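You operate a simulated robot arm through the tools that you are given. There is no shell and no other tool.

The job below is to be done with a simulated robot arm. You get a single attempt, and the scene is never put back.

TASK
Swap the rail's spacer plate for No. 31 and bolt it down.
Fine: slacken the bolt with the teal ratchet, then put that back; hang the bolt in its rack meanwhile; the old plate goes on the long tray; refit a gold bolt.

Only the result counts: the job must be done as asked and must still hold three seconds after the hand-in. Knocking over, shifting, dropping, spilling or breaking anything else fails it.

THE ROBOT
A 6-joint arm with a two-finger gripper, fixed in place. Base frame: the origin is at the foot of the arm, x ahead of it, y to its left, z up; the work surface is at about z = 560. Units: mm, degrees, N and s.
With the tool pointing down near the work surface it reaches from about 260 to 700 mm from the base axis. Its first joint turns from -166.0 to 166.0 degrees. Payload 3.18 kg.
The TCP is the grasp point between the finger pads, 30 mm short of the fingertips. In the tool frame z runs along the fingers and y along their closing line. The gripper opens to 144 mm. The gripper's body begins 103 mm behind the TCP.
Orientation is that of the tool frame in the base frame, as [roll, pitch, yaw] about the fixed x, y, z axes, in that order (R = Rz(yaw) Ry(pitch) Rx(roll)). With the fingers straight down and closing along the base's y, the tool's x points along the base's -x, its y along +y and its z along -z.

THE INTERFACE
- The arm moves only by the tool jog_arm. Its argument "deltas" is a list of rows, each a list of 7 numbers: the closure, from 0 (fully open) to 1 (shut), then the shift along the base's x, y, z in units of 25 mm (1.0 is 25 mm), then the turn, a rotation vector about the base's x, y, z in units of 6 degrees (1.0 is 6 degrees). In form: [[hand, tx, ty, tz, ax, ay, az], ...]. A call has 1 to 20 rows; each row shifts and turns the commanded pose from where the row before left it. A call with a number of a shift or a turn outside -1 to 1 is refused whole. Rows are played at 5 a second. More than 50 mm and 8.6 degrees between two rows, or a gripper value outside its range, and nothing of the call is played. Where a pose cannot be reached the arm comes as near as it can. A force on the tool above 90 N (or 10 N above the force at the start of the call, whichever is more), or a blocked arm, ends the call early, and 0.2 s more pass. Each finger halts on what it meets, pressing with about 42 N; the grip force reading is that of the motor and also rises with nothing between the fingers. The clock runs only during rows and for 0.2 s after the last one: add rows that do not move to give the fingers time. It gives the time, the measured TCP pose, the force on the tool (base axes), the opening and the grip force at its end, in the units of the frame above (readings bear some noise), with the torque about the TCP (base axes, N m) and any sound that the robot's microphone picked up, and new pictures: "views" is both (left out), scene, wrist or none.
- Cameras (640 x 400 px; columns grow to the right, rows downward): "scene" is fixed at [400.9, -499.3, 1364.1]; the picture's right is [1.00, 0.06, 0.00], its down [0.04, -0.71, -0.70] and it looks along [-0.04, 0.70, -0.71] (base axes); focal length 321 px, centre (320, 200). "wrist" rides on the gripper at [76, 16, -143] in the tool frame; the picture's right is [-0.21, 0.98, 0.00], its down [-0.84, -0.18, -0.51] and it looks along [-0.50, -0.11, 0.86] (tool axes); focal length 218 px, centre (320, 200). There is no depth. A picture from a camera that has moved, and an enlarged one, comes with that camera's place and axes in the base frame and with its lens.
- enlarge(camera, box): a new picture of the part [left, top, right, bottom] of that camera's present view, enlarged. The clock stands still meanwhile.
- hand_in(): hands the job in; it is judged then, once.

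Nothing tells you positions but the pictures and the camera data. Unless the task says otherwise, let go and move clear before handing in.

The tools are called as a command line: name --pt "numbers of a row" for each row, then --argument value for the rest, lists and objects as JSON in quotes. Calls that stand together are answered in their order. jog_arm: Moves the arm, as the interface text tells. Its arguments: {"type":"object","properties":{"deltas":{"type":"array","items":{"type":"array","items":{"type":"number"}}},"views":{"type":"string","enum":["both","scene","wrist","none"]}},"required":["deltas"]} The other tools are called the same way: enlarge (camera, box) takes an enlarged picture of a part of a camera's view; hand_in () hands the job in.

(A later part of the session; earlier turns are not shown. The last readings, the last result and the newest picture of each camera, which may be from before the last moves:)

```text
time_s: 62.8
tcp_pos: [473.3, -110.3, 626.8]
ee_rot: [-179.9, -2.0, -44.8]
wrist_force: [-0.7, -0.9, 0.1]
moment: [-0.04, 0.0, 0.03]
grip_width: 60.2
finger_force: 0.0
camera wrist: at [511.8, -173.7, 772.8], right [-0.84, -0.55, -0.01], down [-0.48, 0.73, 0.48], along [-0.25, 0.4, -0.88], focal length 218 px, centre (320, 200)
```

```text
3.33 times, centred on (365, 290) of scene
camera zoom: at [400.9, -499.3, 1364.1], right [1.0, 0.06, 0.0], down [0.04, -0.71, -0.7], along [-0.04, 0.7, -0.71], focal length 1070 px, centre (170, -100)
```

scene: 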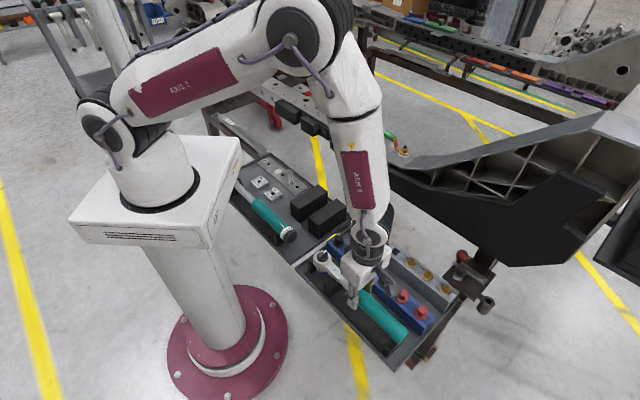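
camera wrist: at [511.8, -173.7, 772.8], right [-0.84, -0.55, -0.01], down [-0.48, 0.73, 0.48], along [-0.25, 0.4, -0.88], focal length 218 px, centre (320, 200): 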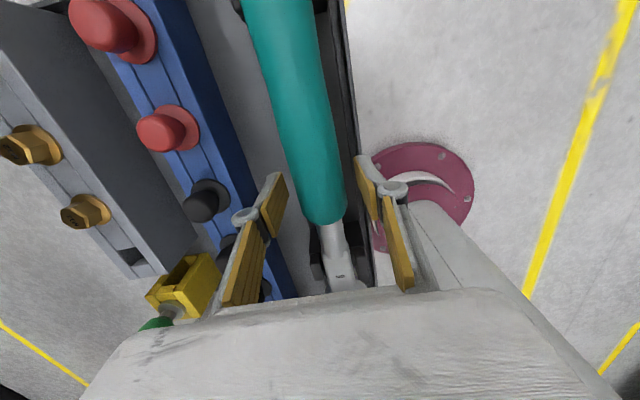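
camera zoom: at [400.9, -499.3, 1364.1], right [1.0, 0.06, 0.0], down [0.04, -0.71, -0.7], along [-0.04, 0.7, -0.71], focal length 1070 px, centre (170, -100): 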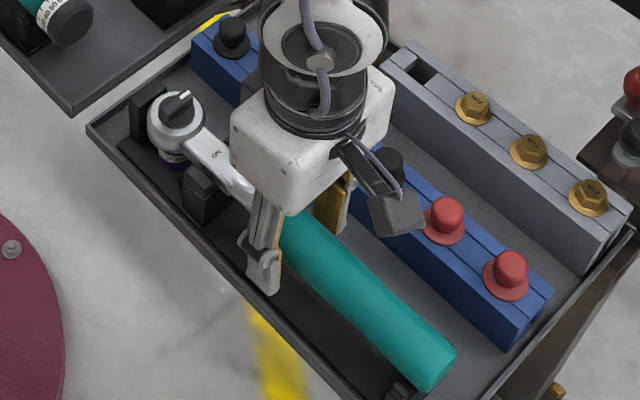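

The ratchet is back in its cradle. I'll rise straight up, level the tool, and look at the cradle and the grey bolt rack's empty slot.

jog_arm --pt "0.583 0 0 0.3 0 0 0" --pt "0.583 0 0 0.6 0 0 0" --pt "0.583 0 0 0.8 0 0 0" --pt "0.583 0 0 0.9 0 0 0" --pt "0.583 0 0 0.9 0.12 0.12 0" --pt "0.583 0 0 0.9 0.12 0.12 0" --pt "0.583 0.4 0.4 0.8 0 0 0" --pt "0.583 0.7 0.7 0.5 0 0 0" --pt "0.583 0.7 0.7 0 0 0 0" --pt "0.583 0 0 0 0 0 0"

enlarge --camera "scene" --box '[300, 230, 430, 350]'

enlarge --camera "wrist" --box '[200, 40, 400, 240]'

```text
time_s: 65.0
tcp_pos: [518.1, -66.4, 768.9]
ee_rot: [-179.9, -0.1, -44.9]
wrist_force: [0.2, 1.2, -0.8]
moment: [-0.02, 0.0, -0.05]
grip_width: 59.6
finger_force: 0.1
camera wrist: at [560.3, -132.3, 912.5], right [-0.84, -0.55, 0.0], down [-0.47, 0.72, 0.51], along [-0.28, 0.43, -0.86], focal length 218 px, centre (320, 200)
```

scene: 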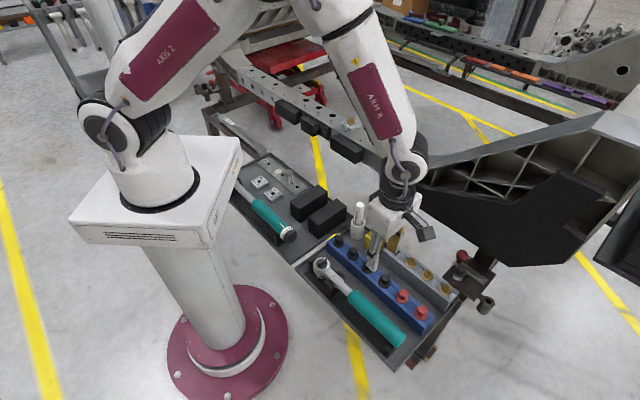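
wrist: 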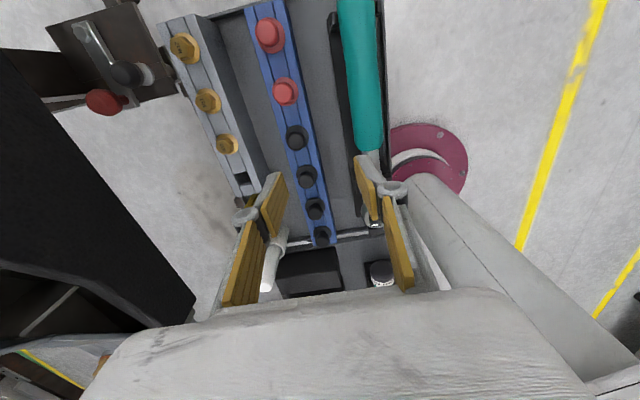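

```text
3.33 times, centred on (365, 290) of scene
camera zoom: at [400.9, -499.3, 1364.1], right [1.0, 0.06, 0.0], down [0.04, -0.71, -0.7], along [-0.04, 0.7, -0.71], focal length 1070 px, centre (170, -100)
```

zoom: 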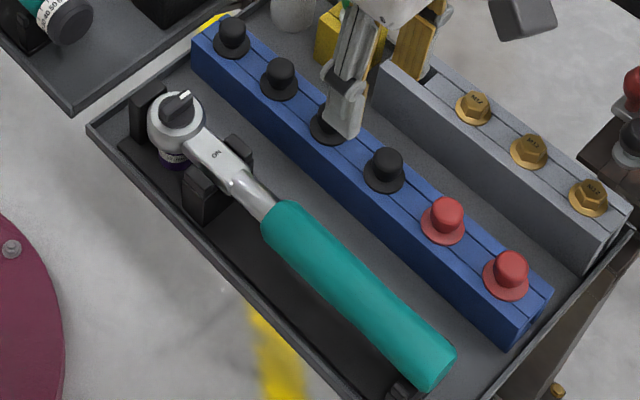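

```text
2.00 times, centred on (300, 140) of wrist
camera zoom: at [560.3, -132.3, 912.5], right [-0.84, -0.55, 0.0], down [-0.47, 0.72, 0.51], along [-0.28, 0.43, -0.86], focal length 436 px, centre (360, 320)
```

zoom: 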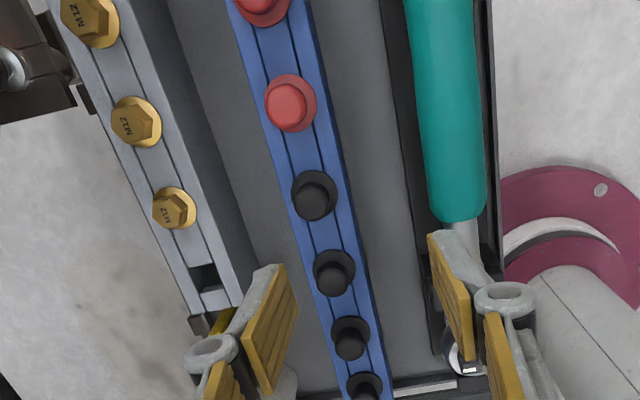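

The ratchet sits exactly as before. Now I'll hover over the grey rack's empty slot to study its geometry.

jog_arm --pt "0.4 0.6 0.9 0 0 0 0" --pt "0.2 0.6 0.9 0 0 0 0" --pt "0.0 0.6 0.9 0 0 0 0" --pt "0.0 0.6 0.9 0 0 0 0" --pt "0.0 0.1 0.7 0 0 0 0" --pt "0 0 0 0 0 0 0" --views "wrist"

enlarge --camera "wrist" --box '[260, 110, 380, 210]'

enlarge --camera "wrist" --box '[220, 20, 420, 220]'

```text
time_s: 66.4
tcp_pos: [580.8, 41.8, 769.8]
ee_rot: [-179.9, 0.0, -44.8]
wrist_force: [0.1, 0.2, 0.5]
moment: [-0.01, -0.01, 0.03]
grip_width: 144.0
finger_force: 0.0
camera wrist: at [623.2, -24.4, 912.7], right [-0.84, -0.55, 0.0], down [-0.47, 0.72, 0.51], along [-0.28, 0.43, -0.86], focal length 218 px, centre (320, 200)
```

wrist: 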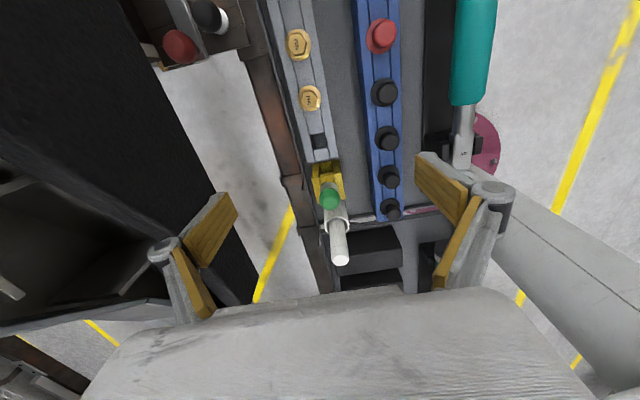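

```text
4.00 times, centred on (320, 160) of wrist
camera zoom: at [623.2, -24.4, 912.7], right [-0.84, -0.55, 0.0], down [-0.47, 0.72, 0.51], along [-0.28, 0.43, -0.86], focal length 873 px, centre (320, 360)
```

zoom: 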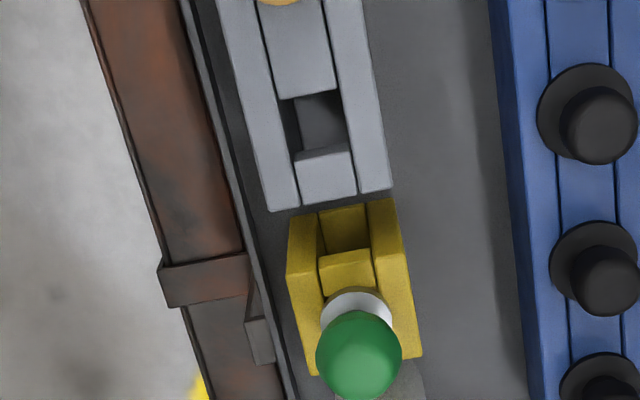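

```text
2.00 times, centred on (320, 120) of wrist
camera zoom: at [623.2, -24.4, 912.7], right [-0.84, -0.55, 0.0], down [-0.47, 0.72, 0.51], along [-0.28, 0.43, -0.86], focal length 436 px, centre (320, 360)
```

zoom: 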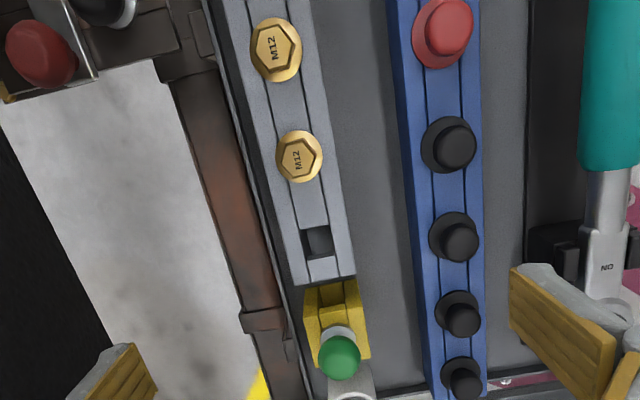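

The empty slot is a ~20 mm square hole centred near (580, 45) with the rack top at z ≈ 618. Now I'll go to the rail to take out the bolt; first a closer look at it with the hand turned to yaw -118°.

jog_arm --pt "0.3 -0.3 0.3 0.8 0 0 -0.5" --pt "0.5 -0.5 0.6 0.8 0 0 -0.8" --pt "0.6 -0.5 0.95 0.8 0 0 -0.85" --pt "0.6 -0.5 0.95 0.8 0 0 -0.85" --pt "0.6 -0.5 0.95 0 0 0 -0.85" --pt "0.6 -0.5 0.95 0 0 0 -0.85" --pt "0.6 -0.5 0.95 0 0 0 -0.85" --pt "0.6 -0.5 0.95 0 0 0 -0.85" --pt "0.6 -0.5 0.95 0 0 0 -0.85" --pt "0.6 -0.5 0.95 0 0 0 -0.85" --pt "0.6 -0.5 0.95 0 0 0 -0.85" --pt "0.6 -0.5 0.95 0 0 0 -0.85" --pt "0.6 -0.5 0.95 0 0 0 -0.85" --pt "0.6 -0.5 0.95 0 0 0 -0.85" --pt "0.6 -0.44 0.95 0 0 0 -0.7" --pt "0.6 0 0.97 0 0 0 0" --pt "0.6 0 0 0 0 0 0" --views "wrist"

enlarge --camera "wrist" --box '[240, 160, 400, 260]'

```text
time_s: 70.0
tcp_pos: [400.2, 397.4, 848.8]
ee_rot: [-179.9, 0.0, -118.2]
wrist_force: [0.1, -0.8, -0.2]
moment: [-0.02, -0.01, 0.0]
grip_width: 57.7
finger_force: 0.1
camera wrist: at [349.7, 337.3, 992.1], right [-0.77, 0.64, 0.0], down [0.55, 0.66, 0.51], along [0.33, 0.39, -0.86], focal length 218 px, centre (320, 200)
```

wrist: 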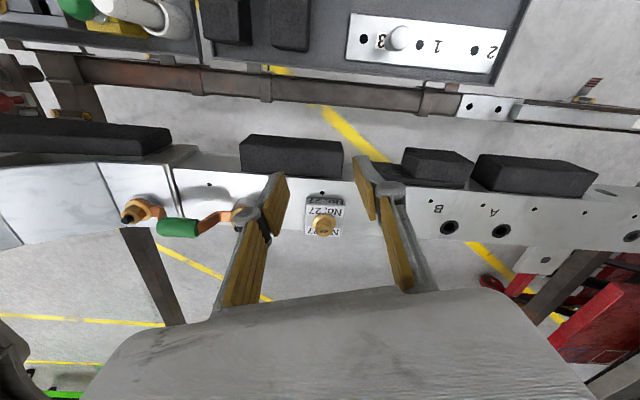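

```text
4.00 times, centred on (320, 210) of wrist
camera zoom: at [349.7, 337.3, 992.1], right [-0.77, 0.64, 0.0], down [0.55, 0.66, 0.51], along [0.33, 0.39, -0.86], focal length 873 px, centre (320, 160)
```

zoom: 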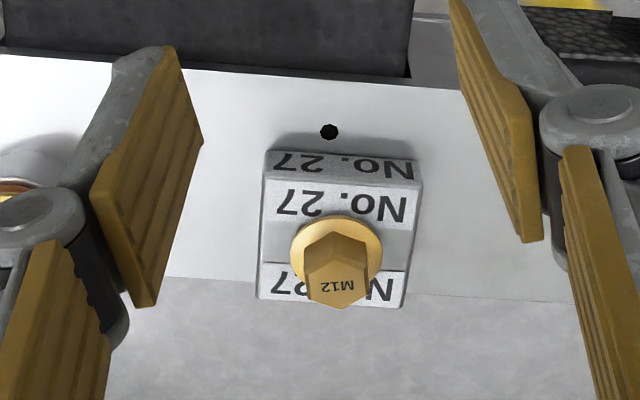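

enlarge --camera "wrist" --box '[300, 195, 348, 243]'

```text
8.33 times, centred on (324, 219) of wrist
camera zoom: at [349.7, 337.3, 992.1], right [-0.77, 0.64, 0.0], down [0.55, 0.66, 0.51], along [0.33, 0.39, -0.86], focal length 1819 px, centre (287, 42)
```

zoom: 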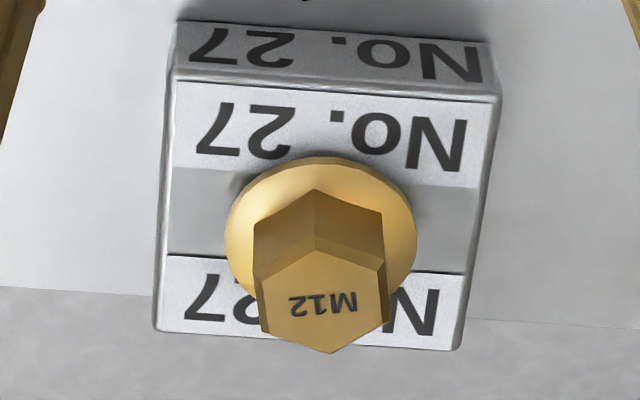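

Bolt centre ≈ (451.5, 466.2), hex top ≈ 787, flange top ≈ 773, flats facing 146°/326°. I'll turn to yaw -124°, tilt 8° outward (for reach when lifting) and hover just back from the bolt.

jog_arm --pt "0.65 0.443 0.584 0.162 0 0 -0.967" --pt "0.7 0.443 0.584 0.162 0.37 -0.25 0" --pt "0.72 0.443 0.584 0.162 0.37 -0.25 0" --pt "0.72 0.443 0.584 0.162 0.365 -0.245 0" --pt "0.72 0 0 0 0 0 0"

enlarge --camera "wrist" --box '[240, 110, 400, 230]'

```text
time_s: 71.2
tcp_pos: [446.3, 456.3, 865.6]
ee_rot: [-179.9, 8.0, -123.8]
wrist_force: [0.4, 0.1, 0.3]
moment: [0.02, -0.02, -0.01]
grip_width: 40.3
finger_force: 0.0
camera wrist: at [377.7, 384.9, 996.1], right [-0.7, 0.72, 0.03], down [0.57, 0.54, 0.62], along [0.43, 0.45, -0.78], focal length 218 px, centre (320, 200)
```

scene: 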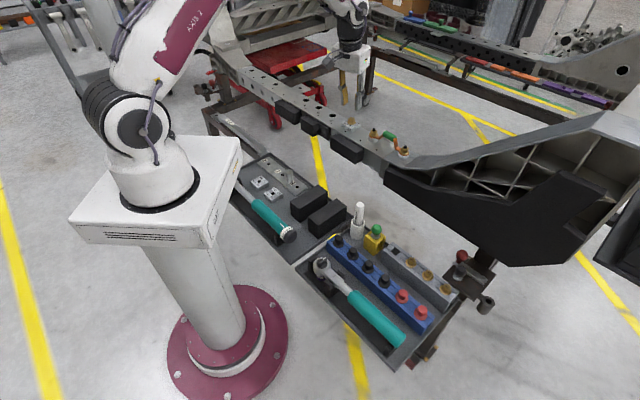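
wrist: 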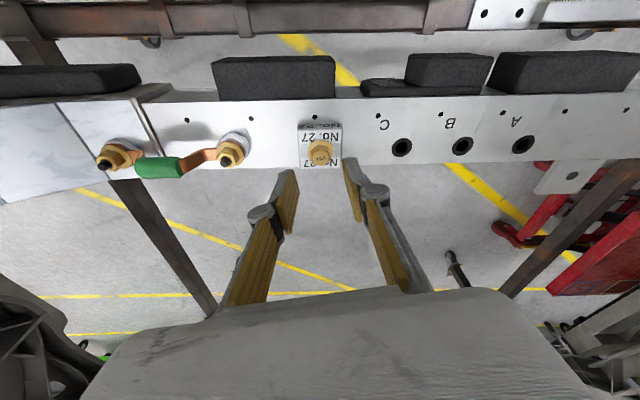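

```text
3.33 times, centred on (320, 170) of wrist
camera zoom: at [377.7, 384.9, 996.1], right [-0.7, 0.72, 0.03], down [0.57, 0.54, 0.62], along [0.43, 0.45, -0.78], focal length 728 px, centre (320, 300)
```

zoom: 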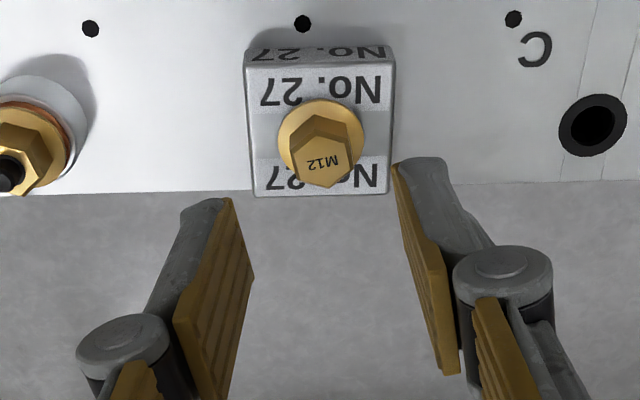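

Well lined up. I'll descend along the tool axis most of the way and re-check.

jog_arm --pt "0.72 0.039 0.067 -0.478 0 0 0" --pt "0.72 0.039 0.067 -0.478 0 0 0" --pt "0.72 0.039 0.067 -0.478 0 0 0" --pt "0.72 0.039 0.067 -0.478 0 0 0" --pt "0.72 0 0 0 0 0 0" --views "wrist"

enlarge --camera "wrist" --box '[260, 110, 380, 230]'

enlarge --camera "scene" --box '[330, 90, 380, 135]'

```text
time_s: 72.4
tcp_pos: [448.7, 463.1, 817.8]
ee_rot: [-179.8, 8.0, -123.8]
wrist_force: [-0.6, 0.4, -0.6]
moment: [-0.01, 0.03, 0.02]
grip_width: 40.4
finger_force: 0.1
camera wrist: at [380.9, 392.1, 948.6], right [-0.7, 0.72, 0.03], down [0.57, 0.54, 0.62], along [0.43, 0.45, -0.78], focal length 218 px, centre (320, 200)
```

wrist: 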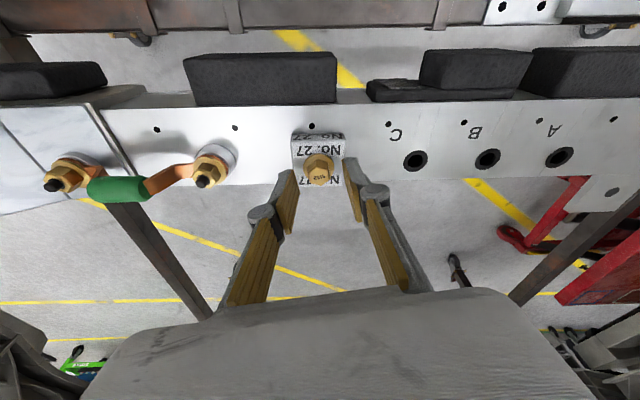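

```text
3.33 times, centred on (320, 170) of wrist
camera zoom: at [380.9, 392.1, 948.6], right [-0.7, 0.72, 0.03], down [0.57, 0.54, 0.62], along [0.43, 0.45, -0.78], focal length 728 px, centre (320, 300)
```

zoom: 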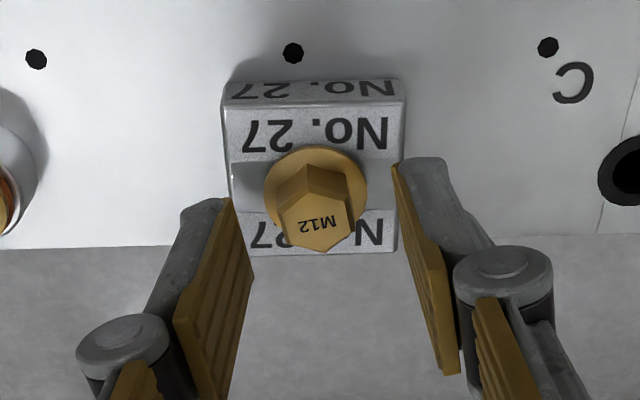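

```text
8.89 times, centred on (355, 112) of scene
camera zoom: at [400.9, -499.3, 1364.1], right [1.0, 0.06, 0.0], down [0.04, -0.71, -0.7], along [-0.04, 0.7, -0.71], focal length 2854 px, centre (9, 978)
```

zoom: 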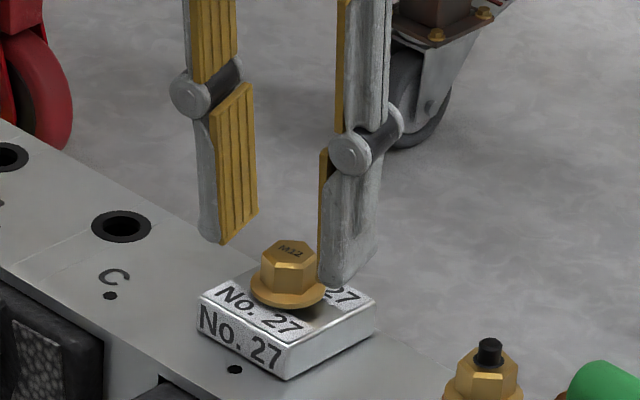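

jog_arm --pt "0.72 0.056 0.05 -0.24 0 0 0" --pt "0.72 0.056 0.05 -0.24 0 0 0" --pt "0.72 0 0 0 0 0 0" --views "wrist"

enlarge --camera "wrist" --box '[260, 110, 380, 230]'

enlarge --camera "scene" --box '[330, 90, 380, 135]'

```text
time_s: 73.2
tcp_pos: [451.6, 465.2, 805.5]
ee_rot: [-180.0, 7.9, -123.8]
wrist_force: [-0.7, 0.5, -0.3]
moment: [0.01, 0.03, -0.02]
grip_width: 40.4
finger_force: 0.0
camera wrist: at [383.8, 394.5, 936.6], right [-0.7, 0.72, 0.03], down [0.57, 0.54, 0.62], along [0.43, 0.45, -0.78], focal length 218 px, centre (320, 200)
```

wrist: 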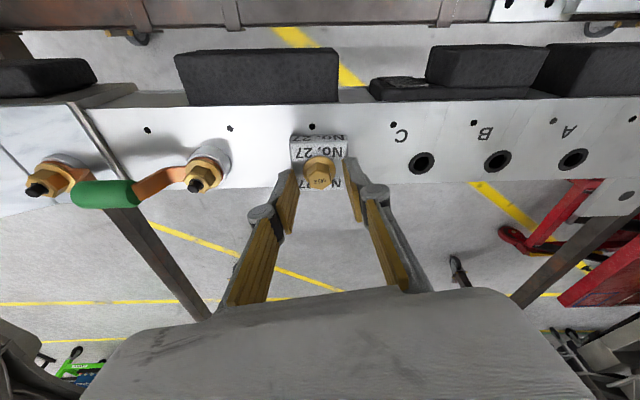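

```text
3.33 times, centred on (320, 170) of wrist
camera zoom: at [383.8, 394.5, 936.6], right [-0.7, 0.72, 0.03], down [0.57, 0.54, 0.62], along [0.43, 0.45, -0.78], focal length 728 px, centre (320, 300)
```

zoom: 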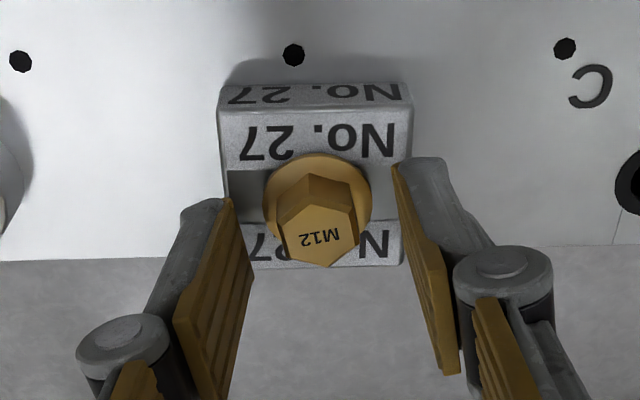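

```text
8.89 times, centred on (355, 112) of scene
camera zoom: at [400.9, -499.3, 1364.1], right [1.0, 0.06, 0.0], down [0.04, -0.71, -0.7], along [-0.04, 0.7, -0.71], focal length 2854 px, centre (9, 978)
```

zoom: 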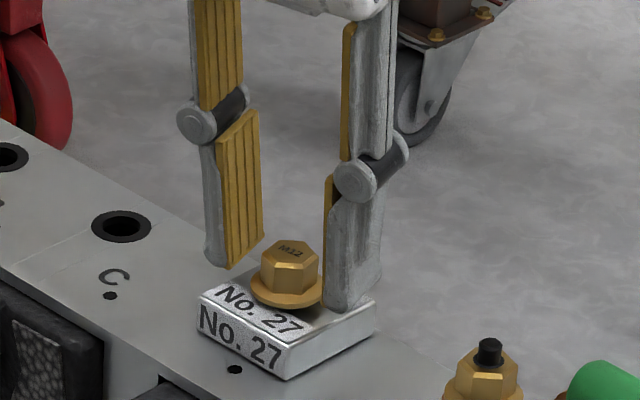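

Hex is centred between the pads near the tips. Closing on it now.

jog_arm --pt "0.8 0 0 0 0 0 0" --pt "0.84 0 0 0 0 0 0" --pt "0.87 0 0 0 0 0 0" --pt "1 0 0 0 0 0 0" --pt "1 0 0 0 0 0 0" --pt "1 0 0 0 0 0 0" --views "wrist"

enlarge --camera "wrist" --box '[260, 110, 380, 230]'

enlarge --camera "scene" --box '[330, 90, 380, 135]'

```text
time_s: 74.6
tcp_pos: [452.2, 465.4, 805.2]
ee_rot: [-179.9, 8.0, -123.7]
wrist_force: [1.6, -0.3, -1.4]
moment: [0.05, -0.09, 0.03]
grip_width: 19.1
finger_force: 42.1
camera wrist: at [383.8, 394.4, 936.5], right [-0.7, 0.72, 0.03], down [0.57, 0.54, 0.62], along [0.43, 0.45, -0.78], focal length 218 px, centre (320, 200)
```

wrist: 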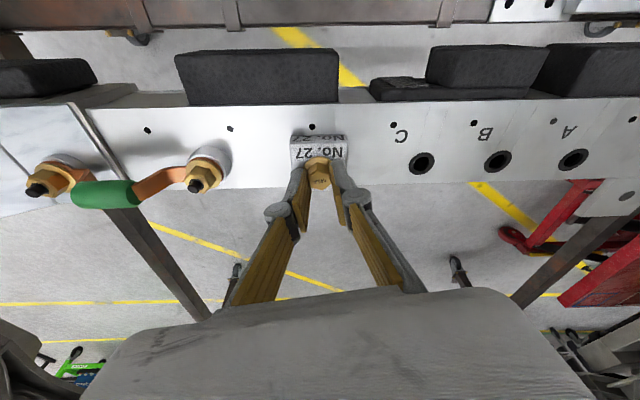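

```text
3.33 times, centred on (320, 170) of wrist
camera zoom: at [383.8, 394.4, 936.5], right [-0.7, 0.72, 0.03], down [0.57, 0.54, 0.62], along [0.43, 0.45, -0.78], focal length 728 px, centre (320, 300)
```

zoom: 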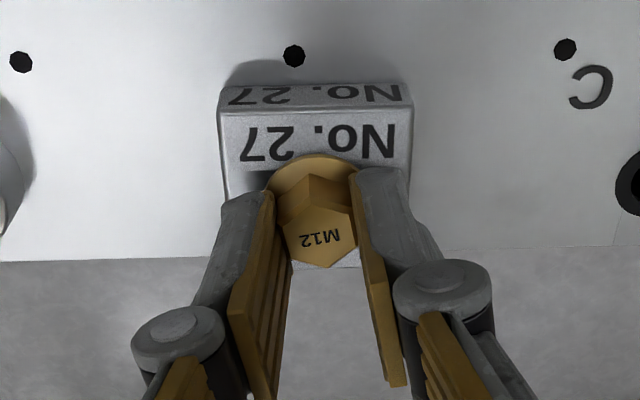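

```text
8.89 times, centred on (355, 112) of scene
camera zoom: at [400.9, -499.3, 1364.1], right [1.0, 0.06, 0.0], down [0.04, -0.71, -0.7], along [-0.04, 0.7, -0.71], focal length 2854 px, centre (9, 978)
```

zoom: 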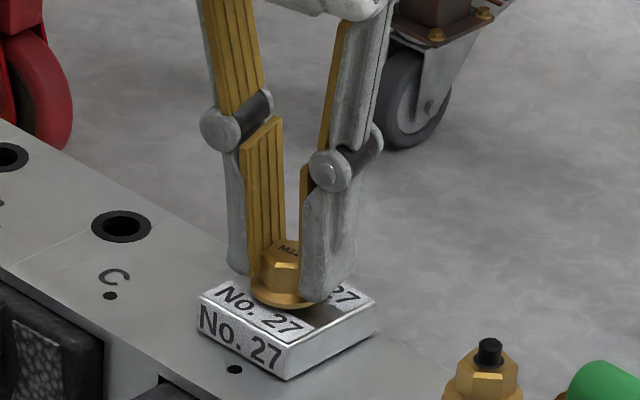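

Gripped at 19.1 mm across the flats. Gently lifting to see whether the bolt is free.

jog_arm --pt "1 0 0 0.1 0 0 0" --pt "1 0 0 0.1 0 0 0" --pt "1 0 0 0.1 0 0 0" --pt "1 0 0 0 0 0 0" --views "none"

enlarge --camera "scene" --box '[330, 90, 380, 135]'

```text
time_s: 75.6
tcp_pos: [451.1, 464.1, 809.8]
ee_rot: [-179.9, 7.7, -123.8]
wrist_force: [2.8, -3.4, -27.4]
moment: [-0.19, 0.0, -0.02]
grip_width: 19.0
finger_force: 42.1
```

```text
8.89 times, centred on (355, 112) of scene
camera zoom: at [400.9, -499.3, 1364.1], right [1.0, 0.06, 0.0], down [0.04, -0.71, -0.7], along [-0.04, 0.7, -0.71], focal length 2854 px, centre (9, 978)
```

zoom: 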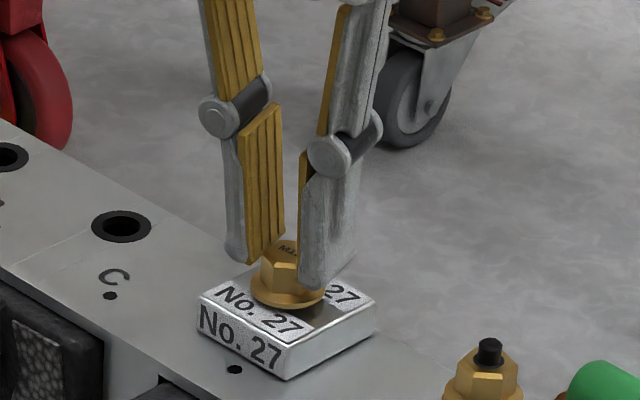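

The bolt resists a straight pull (27 N, the fingers just slid), so it's slack but still threaded; it must be unscrewed by the fingers. I'll open, level the tool above the bolt and regrip on the flats to turn it counter-clockwise.

jog_arm --pt "0.72 0 0 0 0 0 0" --pt "0.72 0 0 0 0 0 0" --pt "0.72 0.01 0.04 0.1 -0.4 0.27 0" --pt "0.72 0.01 0.03 0 -0.4 0.27 0" --pt "0.72 0.01 0.02 0 -0.29 0.195 0" --pt "0.72 0 0 0 0 0 0" --views "wrist"

enlarge --camera "wrist" --box '[260, 110, 380, 230]'

```text
time_s: 77.0
tcp_pos: [451.5, 467.6, 816.0]
ee_rot: [-179.9, 0.1, -123.8]
wrist_force: [0.2, 0.5, 0.0]
moment: [0.01, -0.01, 0.03]
grip_width: 40.4
finger_force: 0.1
camera wrist: at [394.8, 412.5, 959.1], right [-0.7, 0.72, 0.0], down [0.62, 0.6, 0.51], along [0.37, 0.35, -0.86], focal length 218 px, centre (320, 200)
```

wrist: 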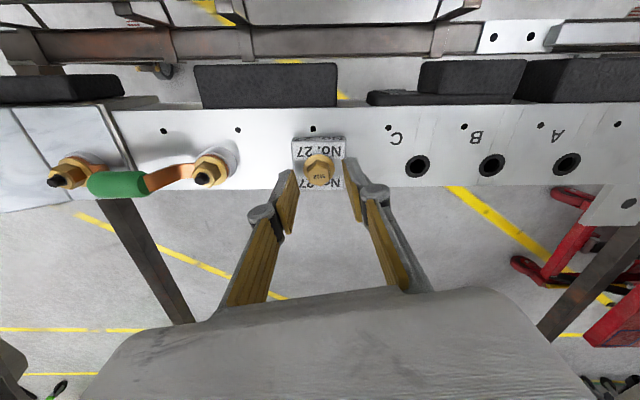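

```text
3.33 times, centred on (320, 170) of wrist
camera zoom: at [394.8, 412.5, 959.1], right [-0.7, 0.72, 0.0], down [0.62, 0.6, 0.51], along [0.37, 0.35, -0.86], focal length 728 px, centre (320, 300)
```

zoom: 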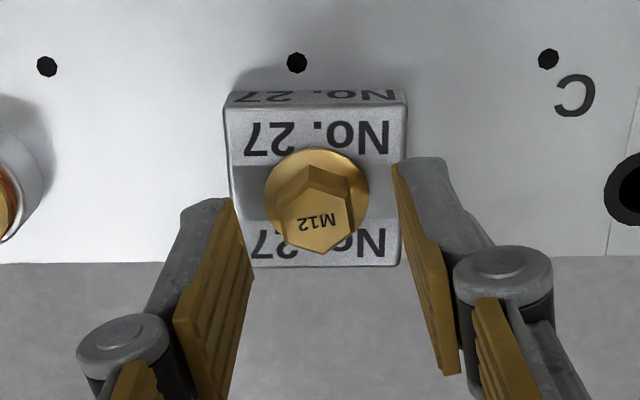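

jog_arm --pt "0.72 0.04 0.02 -0.2 0 0 0" --pt "0.72 0 0 -0.2 0 0 0" --pt "0.8 0 0 0 0 0 0" --pt "0.85 0 0 0 0 0 0" --pt "1 0 0 0 0 0 0" --pt "1 0 0 0 0 0 0" --pt "1 0 0 0 0 0 0.5" --pt "1 0 0 0 0 0 0.5" --pt "1 0 0 0 0 0 0.5" --pt "1 0 0 0 0 0 0.5" --pt "1 0 0 0 0 0 0" --views "wrist"

enlarge --camera "wrist" --box '[260, 110, 380, 230]'

enlarge --camera "scene" --box '[330, 90, 380, 135]'

```text
time_s: 79.4
tcp_pos: [453.2, 468.5, 805.0]
ee_rot: [-179.9, 0.1, -111.9]
wrist_force: [0.5, -4.2, 4.9]
moment: [-0.18, 0.01, 0.04]
grip_width: 19.1
finger_force: 41.8
camera wrist: at [408.3, 401.9, 949.0], right [-0.83, 0.56, 0.0], down [0.48, 0.72, 0.51], along [0.28, 0.42, -0.86], focal length 218 px, centre (320, 200)
```

wrist: 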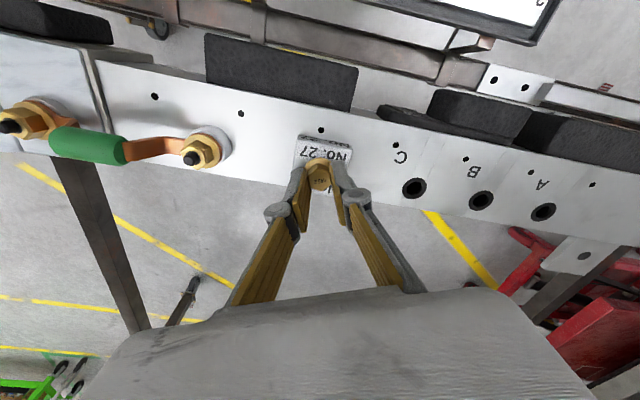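

```text
3.33 times, centred on (320, 170) of wrist
camera zoom: at [408.3, 401.9, 949.0], right [-0.83, 0.56, 0.0], down [0.48, 0.72, 0.51], along [0.28, 0.42, -0.86], focal length 728 px, centre (320, 300)
```

zoom: 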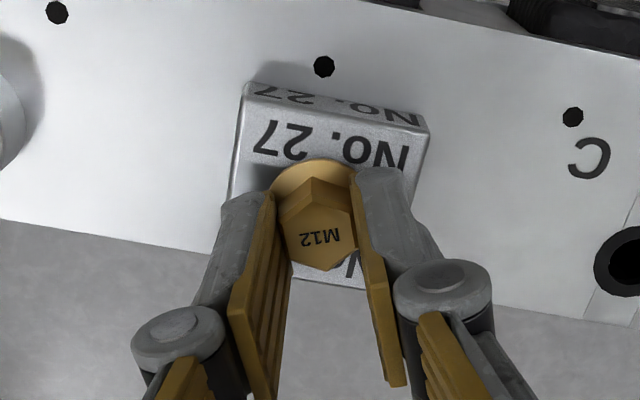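

```text
8.89 times, centred on (355, 112) of scene
camera zoom: at [400.9, -499.3, 1364.1], right [1.0, 0.06, 0.0], down [0.04, -0.71, -0.7], along [-0.04, 0.7, -0.71], focal length 2854 px, centre (9, 978)
```

zoom: 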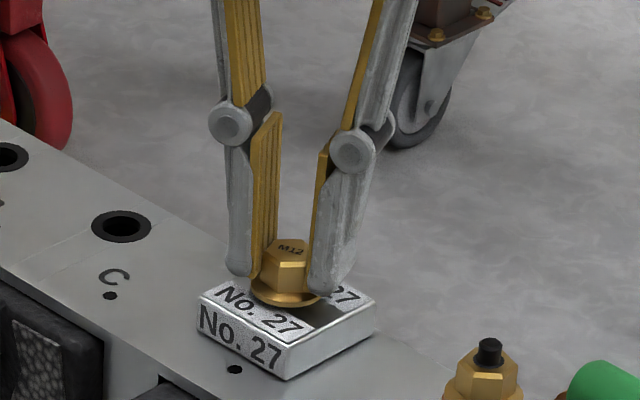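

The bolt turns with the fingers and a slight upward push shows it is climbing. I'll continue unscrewing 60°, rising gently with it.

jog_arm --pt "1 0 0 0.02 0 0 1" --pt "1 0 0 0.017 0 0 1" --pt "1 0 0 0.017 0 0 1" --pt "1 0 0 0.017 0 0 1" --pt "1 0 0 0.017 0 0 1" --pt "1 0 0 0.017 0 0 1" --pt "1 0 0 0.017 0 0 1" --pt "1 0 0 0.017 0 0 1" --pt "1 0 0 0.017 0 0 1" --pt "1 0 0 0.017 0 0 1" --pt "1 0 0 0 0 0 0" --views "wrist"

enlarge --camera "wrist" --box '[260, 110, 380, 230]'

enlarge --camera "scene" --box '[330, 90, 380, 135]'

```text
time_s: 81.8
tcp_pos: [451.1, 467.8, 810.3]
ee_rot: [-180.0, 0.1, -51.7]
wrist_force: [-15.9, -2.3, -1.5]
moment: [-0.16, 0.36, -0.02]
grip_width: 18.9
finger_force: 41.8
camera wrist: at [486.0, 396.6, 952.5], right [-0.9, -0.44, 0.0], down [-0.38, 0.77, 0.51], along [-0.23, 0.46, -0.86], focal length 218 px, centre (320, 200)
```

wrist: 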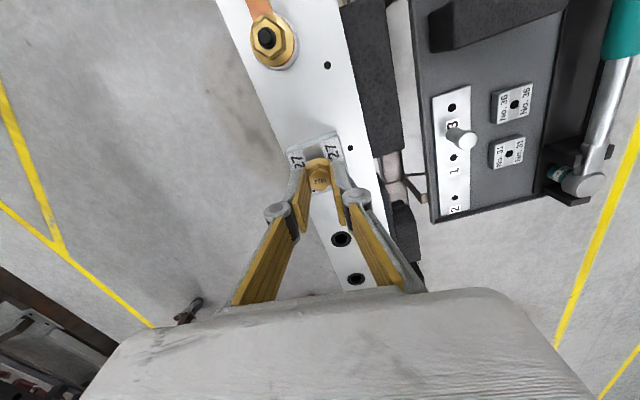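

```text
3.33 times, centred on (320, 170) of wrist
camera zoom: at [486.0, 396.6, 952.5], right [-0.9, -0.44, 0.0], down [-0.38, 0.77, 0.51], along [-0.23, 0.46, -0.86], focal length 728 px, centre (320, 300)
```

zoom: 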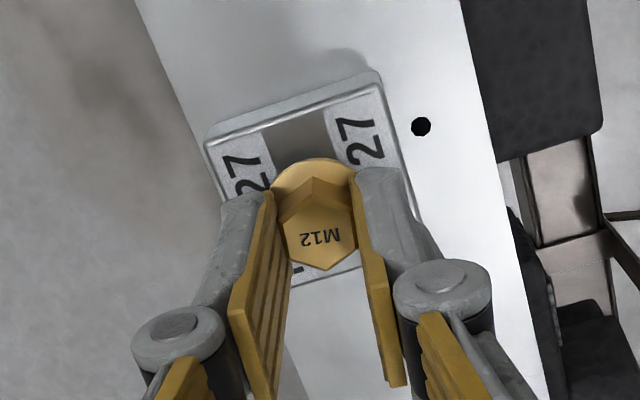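

```text
8.89 times, centred on (355, 112) of scene
camera zoom: at [400.9, -499.3, 1364.1], right [1.0, 0.06, 0.0], down [0.04, -0.71, -0.7], along [-0.04, 0.7, -0.71], focal length 2854 px, centre (9, 978)
```

zoom: 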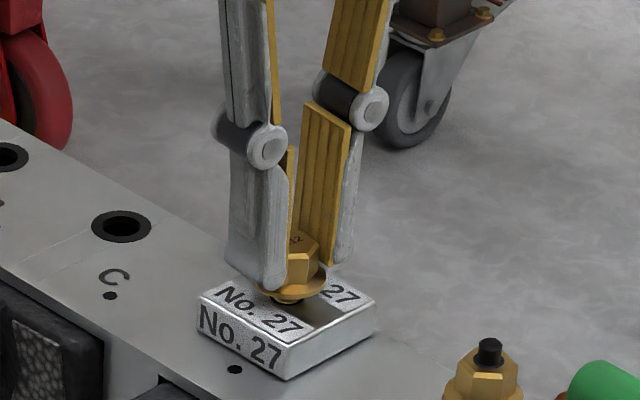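

Working: the bolt has climbed about 4 mm more with that 72°. There's a small side load because the hex is ~2.6 mm off my TCP axis, so I'll follow a small arc for the next 60°.

jog_arm --pt "1 -0.06 0.02 0.0 0 0 0" --pt "1 -0.004 -0.0096 0.0165 0 0 1" --pt "1 -0.004 -0.0096 0.0165 0 0 1" --pt "1 -0.004 -0.0096 0.0165 0 0 1" --pt "1 -0.004 -0.0096 0.0165 0 0 1" --pt "1 -0.004 -0.0096 0.0165 0 0 1" --pt "1 -0.004 -0.0096 0.0165 0 0 1" --pt "1 -0.004 -0.0096 0.0165 0 0 1" --pt "1 -0.004 -0.0096 0.0165 0 0 1" --pt "1 0 0 0 0 0 0" --views "none"

enlarge --camera "scene" --box '[330, 90, 380, 135]'

```text
time_s: 84.0
tcp_pos: [451.0, 466.3, 811.5]
ee_rot: [-179.8, -0.1, -3.7]
wrist_force: [10.3, -1.9, -20.4]
moment: [-0.07, -0.17, 0.0]
grip_width: 19.2
finger_force: 41.8
```

```text
8.89 times, centred on (355, 112) of scene
camera zoom: at [400.9, -499.3, 1364.1], right [1.0, 0.06, 0.0], down [0.04, -0.71, -0.7], along [-0.04, 0.7, -0.71], focal length 2854 px, centre (9, 978)
```

zoom: 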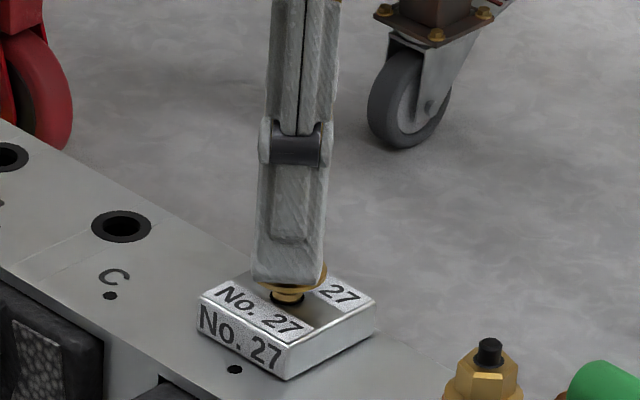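

jog_arm --pt "1 0 0 -0.05 0 0 0" --pt "1 0 0 0 0 0 0" --views "wrist"

enlarge --camera "wrist" --box '[260, 110, 380, 230]'

enlarge --camera "scene" --box '[340, 105, 364, 130]'

```text
time_s: 84.6
tcp_pos: [452.8, 466.9, 812.3]
ee_rot: [-179.9, 0.0, -3.7]
wrist_force: [10.6, -4.5, -6.7]
moment: [-0.15, -0.14, -0.02]
grip_width: 19.4
finger_force: 41.5
camera wrist: at [525.9, 444.4, 955.6], right [-0.27, -0.96, 0.0], down [-0.83, 0.23, 0.51], along [-0.49, 0.14, -0.86], focal length 218 px, centre (320, 200)
```

wrist: 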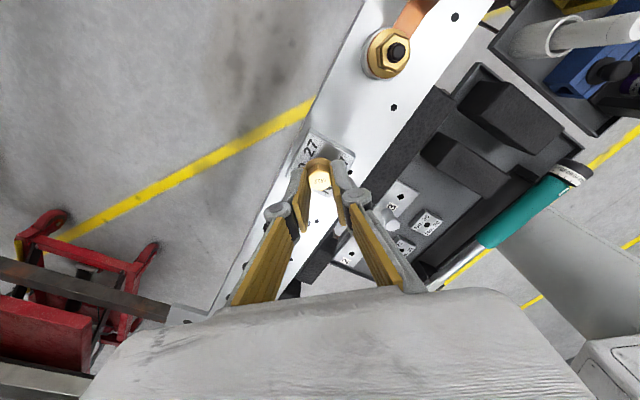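

```text
3.33 times, centred on (320, 170) of wrist
camera zoom: at [525.9, 444.4, 955.6], right [-0.27, -0.96, 0.0], down [-0.83, 0.23, 0.51], along [-0.49, 0.14, -0.86], focal length 728 px, centre (320, 300)
```

zoom: 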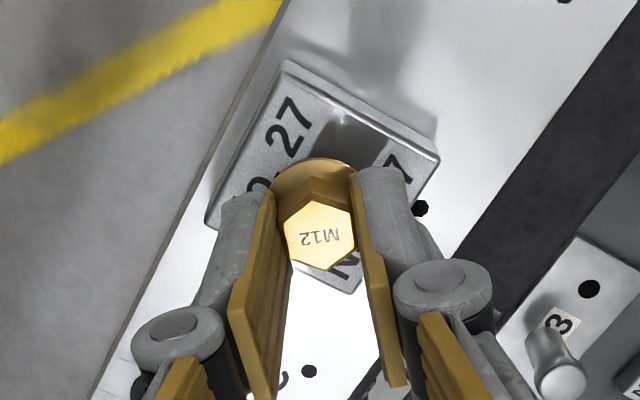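

```text
16.00 times, centred on (352, 118) of scene
camera zoom: at [400.9, -499.3, 1364.1], right [1.0, 0.06, 0.0], down [0.04, -0.71, -0.7], along [-0.04, 0.7, -0.71], focal length 5137 px, centre (-192, 1520)
```

zoom: 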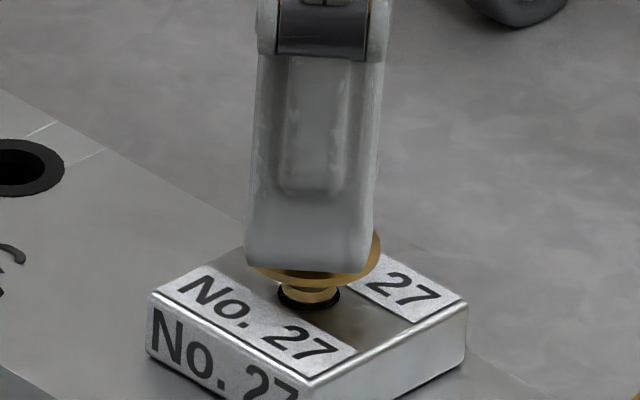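

The bolt is ~12 mm up in total and still threaded. I'll open, wind the wrist back 180° and regrip for another unscrewing stroke.

jog_arm --pt "0.72 0 0 0 0 0 0" --pt "0.72 0 0 0 0 0 0" --pt "0.72 0 0 0.04 0 0 -1" --pt "0.72 0 0 0 0 0 -1" --pt "0.72 0 0 0 0 0 -1" --pt "0.72 0 0 0 0 0 -1" --pt "0.72 0 0 0 0 0 -1" --pt "0.72 0 0 0 0 0 -1" --pt "0.72 0 0 0 0 0 -1" --pt "0.72 0 0 0 0 0 -1" --pt "0.72 0 0 0 0 0 -1" --pt "0.72 0 0 0 0 0 -1" --pt "0.72 0 0 0 0 0 -1" --pt "0.72 0 0 0 0 0 -1" --pt "0.72 0 0 0 0 0 -1" --pt "0.72 0 0 0 0 0 -1" --pt "0.72 0 0 0 0 0 -1" --pt "0.72 0 0 0 0 0 -1" --pt "0.72 0 0 0 0 0 -1" --pt "0.72 0 0 0 0 0 -1" --views "none"

jog_arm --pt "0.72 0 0 0 0 0 -1" --pt "0.72 0 0 0 0 0 -1" --pt "0.72 0 0 0 0 0 -1" --pt "0.72 0 0 0 0 0 -1" --pt "0.72 0 0 0 0 0 -1" --pt "0.72 0 0 0 0 0 -1" --pt "0.72 0 0 0 0 0 -1" --pt "0.72 0 0 0 0 0 -1" --pt "0.72 0 0 0 0 0 -1" --pt "0.72 0 0 0 0 0 -1" --pt "0.72 0 0 0 0 0 -1" --pt "0.72 0 0 0 0 0 -1" --pt "0.72 0 0 0 0 0 0" --views "wrist"

enlarge --camera "wrist" --box '[260, 110, 380, 230]'

enlarge --camera "scene" --box '[340, 100, 364, 130]'

```text
time_s: 88.8
tcp_pos: [450.6, 466.8, 811.9]
ee_rot: [-179.9, 0.1, -111.9]
wrist_force: [0.1, 0.5, -0.1]
moment: [-0.03, 0.02, 0.0]
grip_width: 40.3
finger_force: 0.1
```

```text
time_s: 91.6
tcp_pos: [450.7, 467.4, 813.2]
ee_rot: [-179.9, 0.1, 176.1]
wrist_force: [-0.1, 0.7, 0.6]
moment: [-0.02, -0.01, 0.0]
grip_width: 40.5
finger_force: 0.0
camera wrist: at [374.5, 487.7, 956.1], right [0.27, 0.96, 0.0], down [0.83, -0.24, 0.51], along [0.49, -0.14, -0.86], focal length 218 px, centre (320, 200)
```

wrist: 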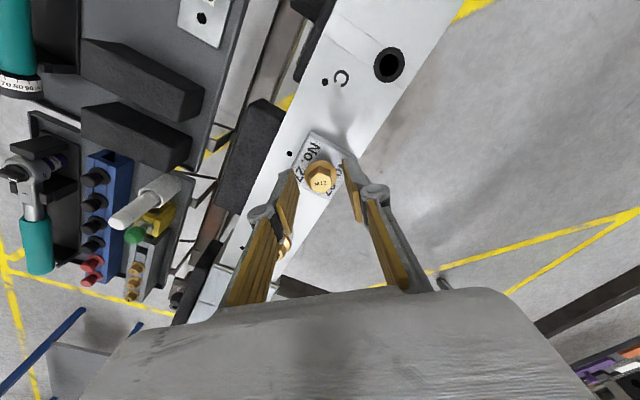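

```text
3.33 times, centred on (320, 170) of wrist
camera zoom: at [374.5, 487.7, 956.1], right [0.27, 0.96, 0.0], down [0.83, -0.24, 0.51], along [0.49, -0.14, -0.86], focal length 728 px, centre (320, 300)
```

zoom: 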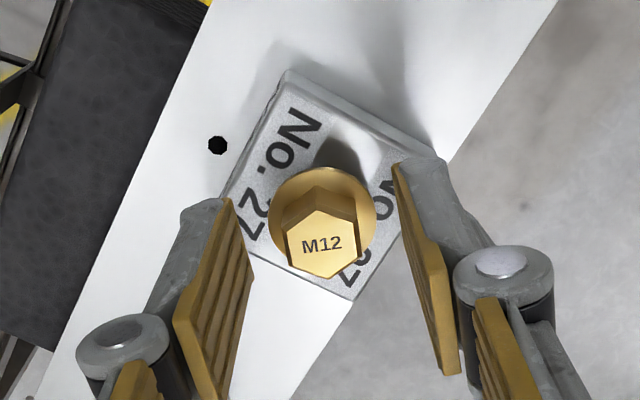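

```text
13.33 times, centred on (352, 115) of scene
camera zoom: at [400.9, -499.3, 1364.1], right [1.0, 0.06, 0.0], down [0.04, -0.71, -0.7], along [-0.04, 0.7, -0.71], focal length 4281 px, centre (-107, 1333)
```

zoom: 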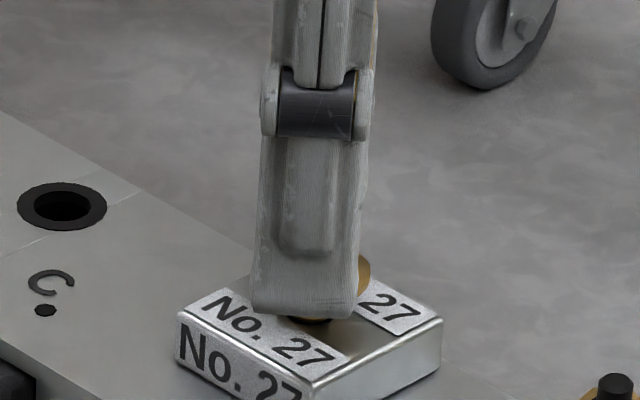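

The bolt stays upright by itself. Regrip and turn another 90° counter-clockwise, checking forces.

jog_arm --pt "0.72 0.06 0 -0.02 0 0 0" --pt "0.8 0 0 0 0 0 0" --pt "0.85 0 0 0 0 0 0" --pt "1 0 0 0 0 0 0" --pt "1 0 0 0 0 0 0" --pt "1 0 0 0.014 0 0 1" --pt "1 0 0 0.014 0 0 1" --pt "1 0 0 0.014 0 0 1" --pt "1 0 0 0.014 0 0 1" --pt "1 0 0 0.014 0 0 1" --pt "1 0 0 0.014 0 0 1" --pt "1 0 0 0.014 0 0 1" --pt "1 0 0 0.014 0 0 1" --pt "1 0 0 0.014 0 0 1" --pt "1 0 0 0.014 0 0 1" --pt "1 0 0 0 0 0 0" --views "none"

enlarge --camera "scene" --box '[340, 100, 364, 130]'

```text
time_s: 95.0
tcp_pos: [451.3, 466.2, 816.7]
ee_rot: [-179.9, 0.1, -123.7]
wrist_force: [0.3, -0.8, 0.5]
moment: [0.02, 0.0, 0.01]
grip_width: 18.8
finger_force: 42.4
```

```text
13.33 times, centred on (352, 115) of scene
camera zoom: at [400.9, -499.3, 1364.1], right [1.0, 0.06, 0.0], down [0.04, -0.71, -0.7], along [-0.04, 0.7, -0.71], focal length 4281 px, centre (-107, 1333)
```

zoom: 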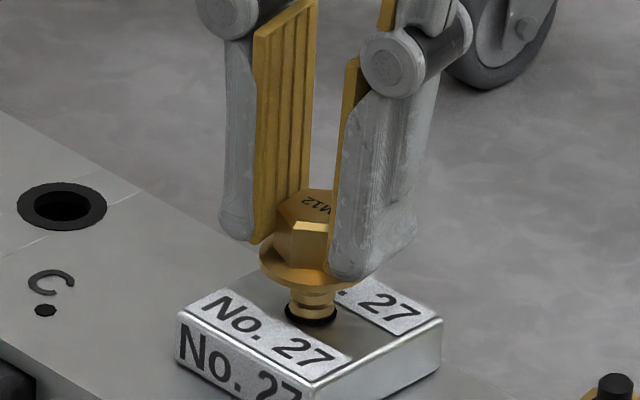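

Forces are near zero. Testing with a gentle lift.

jog_arm --pt "1 0 0 0.08 0 0 0" --pt "1 0 0 0.08 0 0 0" --pt "1 0 0 0.08 0 0 0" --pt "1 0 0 0 0 0 0" --views "none"

enlarge --camera "scene" --box '[340, 100, 364, 130]'

```text
time_s: 96.0
tcp_pos: [451.4, 465.7, 821.9]
ee_rot: [-179.9, 0.0, -123.8]
wrist_force: [-0.2, -0.2, -1.0]
moment: [-0.03, -0.02, -0.01]
grip_width: 18.9
finger_force: 41.9
```

```text
13.33 times, centred on (352, 115) of scene
camera zoom: at [400.9, -499.3, 1364.1], right [1.0, 0.06, 0.0], down [0.04, -0.71, -0.7], along [-0.04, 0.7, -0.71], focal length 4281 px, centre (-107, 1333)
```

zoom: 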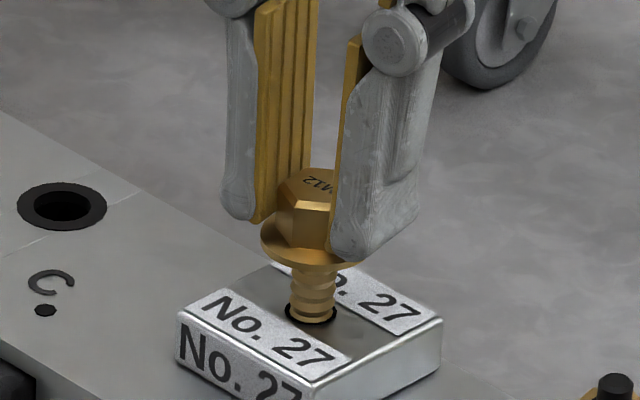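

The bolt is free and rising. Lifting more, up to the vertical reach limit.

jog_arm --pt "1 0 0 0.1 0 0 0" --pt "1 0 0 0.1 0 0 0" --pt "1 0 0 0.1 0 0 0" --pt "1 0 0 0 0 0 0" --views "none"

enlarge --camera "scene" --box '[340, 100, 364, 130]'

```text
time_s: 97.0
tcp_pos: [451.0, 467.1, 829.7]
ee_rot: [-179.8, 0.1, -123.8]
wrist_force: [0.1, -0.2, -0.7]
moment: [-0.02, 0.01, 0.0]
grip_width: 18.9
finger_force: 42.2
```

```text
13.33 times, centred on (352, 115) of scene
camera zoom: at [400.9, -499.3, 1364.1], right [1.0, 0.06, 0.0], down [0.04, -0.71, -0.7], along [-0.04, 0.7, -0.71], focal length 4281 px, centre (-107, 1333)
```

zoom: 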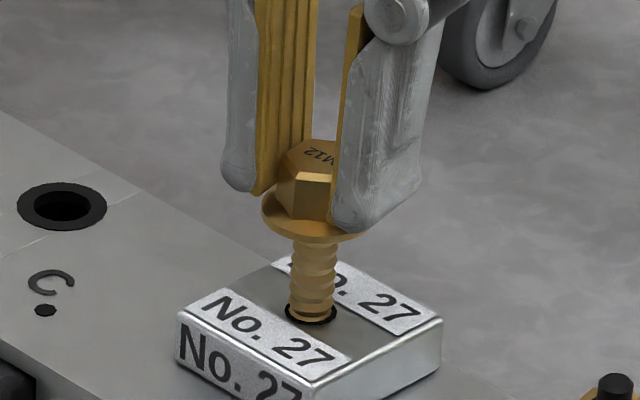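

jog_arm --pt "1 0 0 0.1 0 0 0" --pt "1 0 0 0.1 0 0 0" --pt "1 0 0 0.1 0 0 0" --pt "1 0 0 0 0 0 0" --views "none"

enlarge --camera "scene" --box '[340, 100, 364, 130]'

```text
time_s: 98.0
tcp_pos: [451.8, 466.2, 837.7]
ee_rot: [-180.0, 0.2, -123.8]
wrist_force: [-0.4, 0.7, -0.6]
moment: [-0.02, -0.02, 0.0]
grip_width: 19.0
finger_force: 41.8
```

```text
13.33 times, centred on (352, 115) of scene
camera zoom: at [400.9, -499.3, 1364.1], right [1.0, 0.06, 0.0], down [0.04, -0.71, -0.7], along [-0.04, 0.7, -0.71], focal length 4281 px, centre (-107, 1333)
```

zoom: 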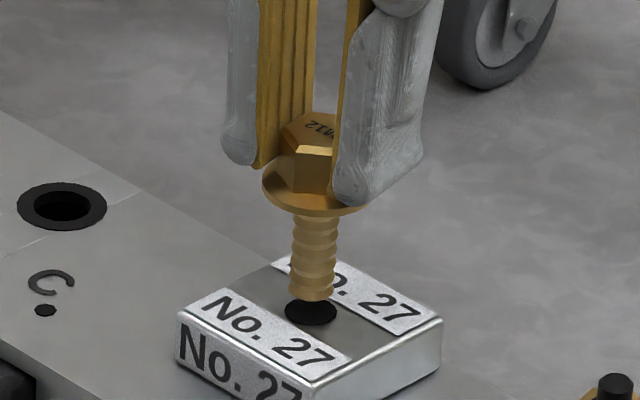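

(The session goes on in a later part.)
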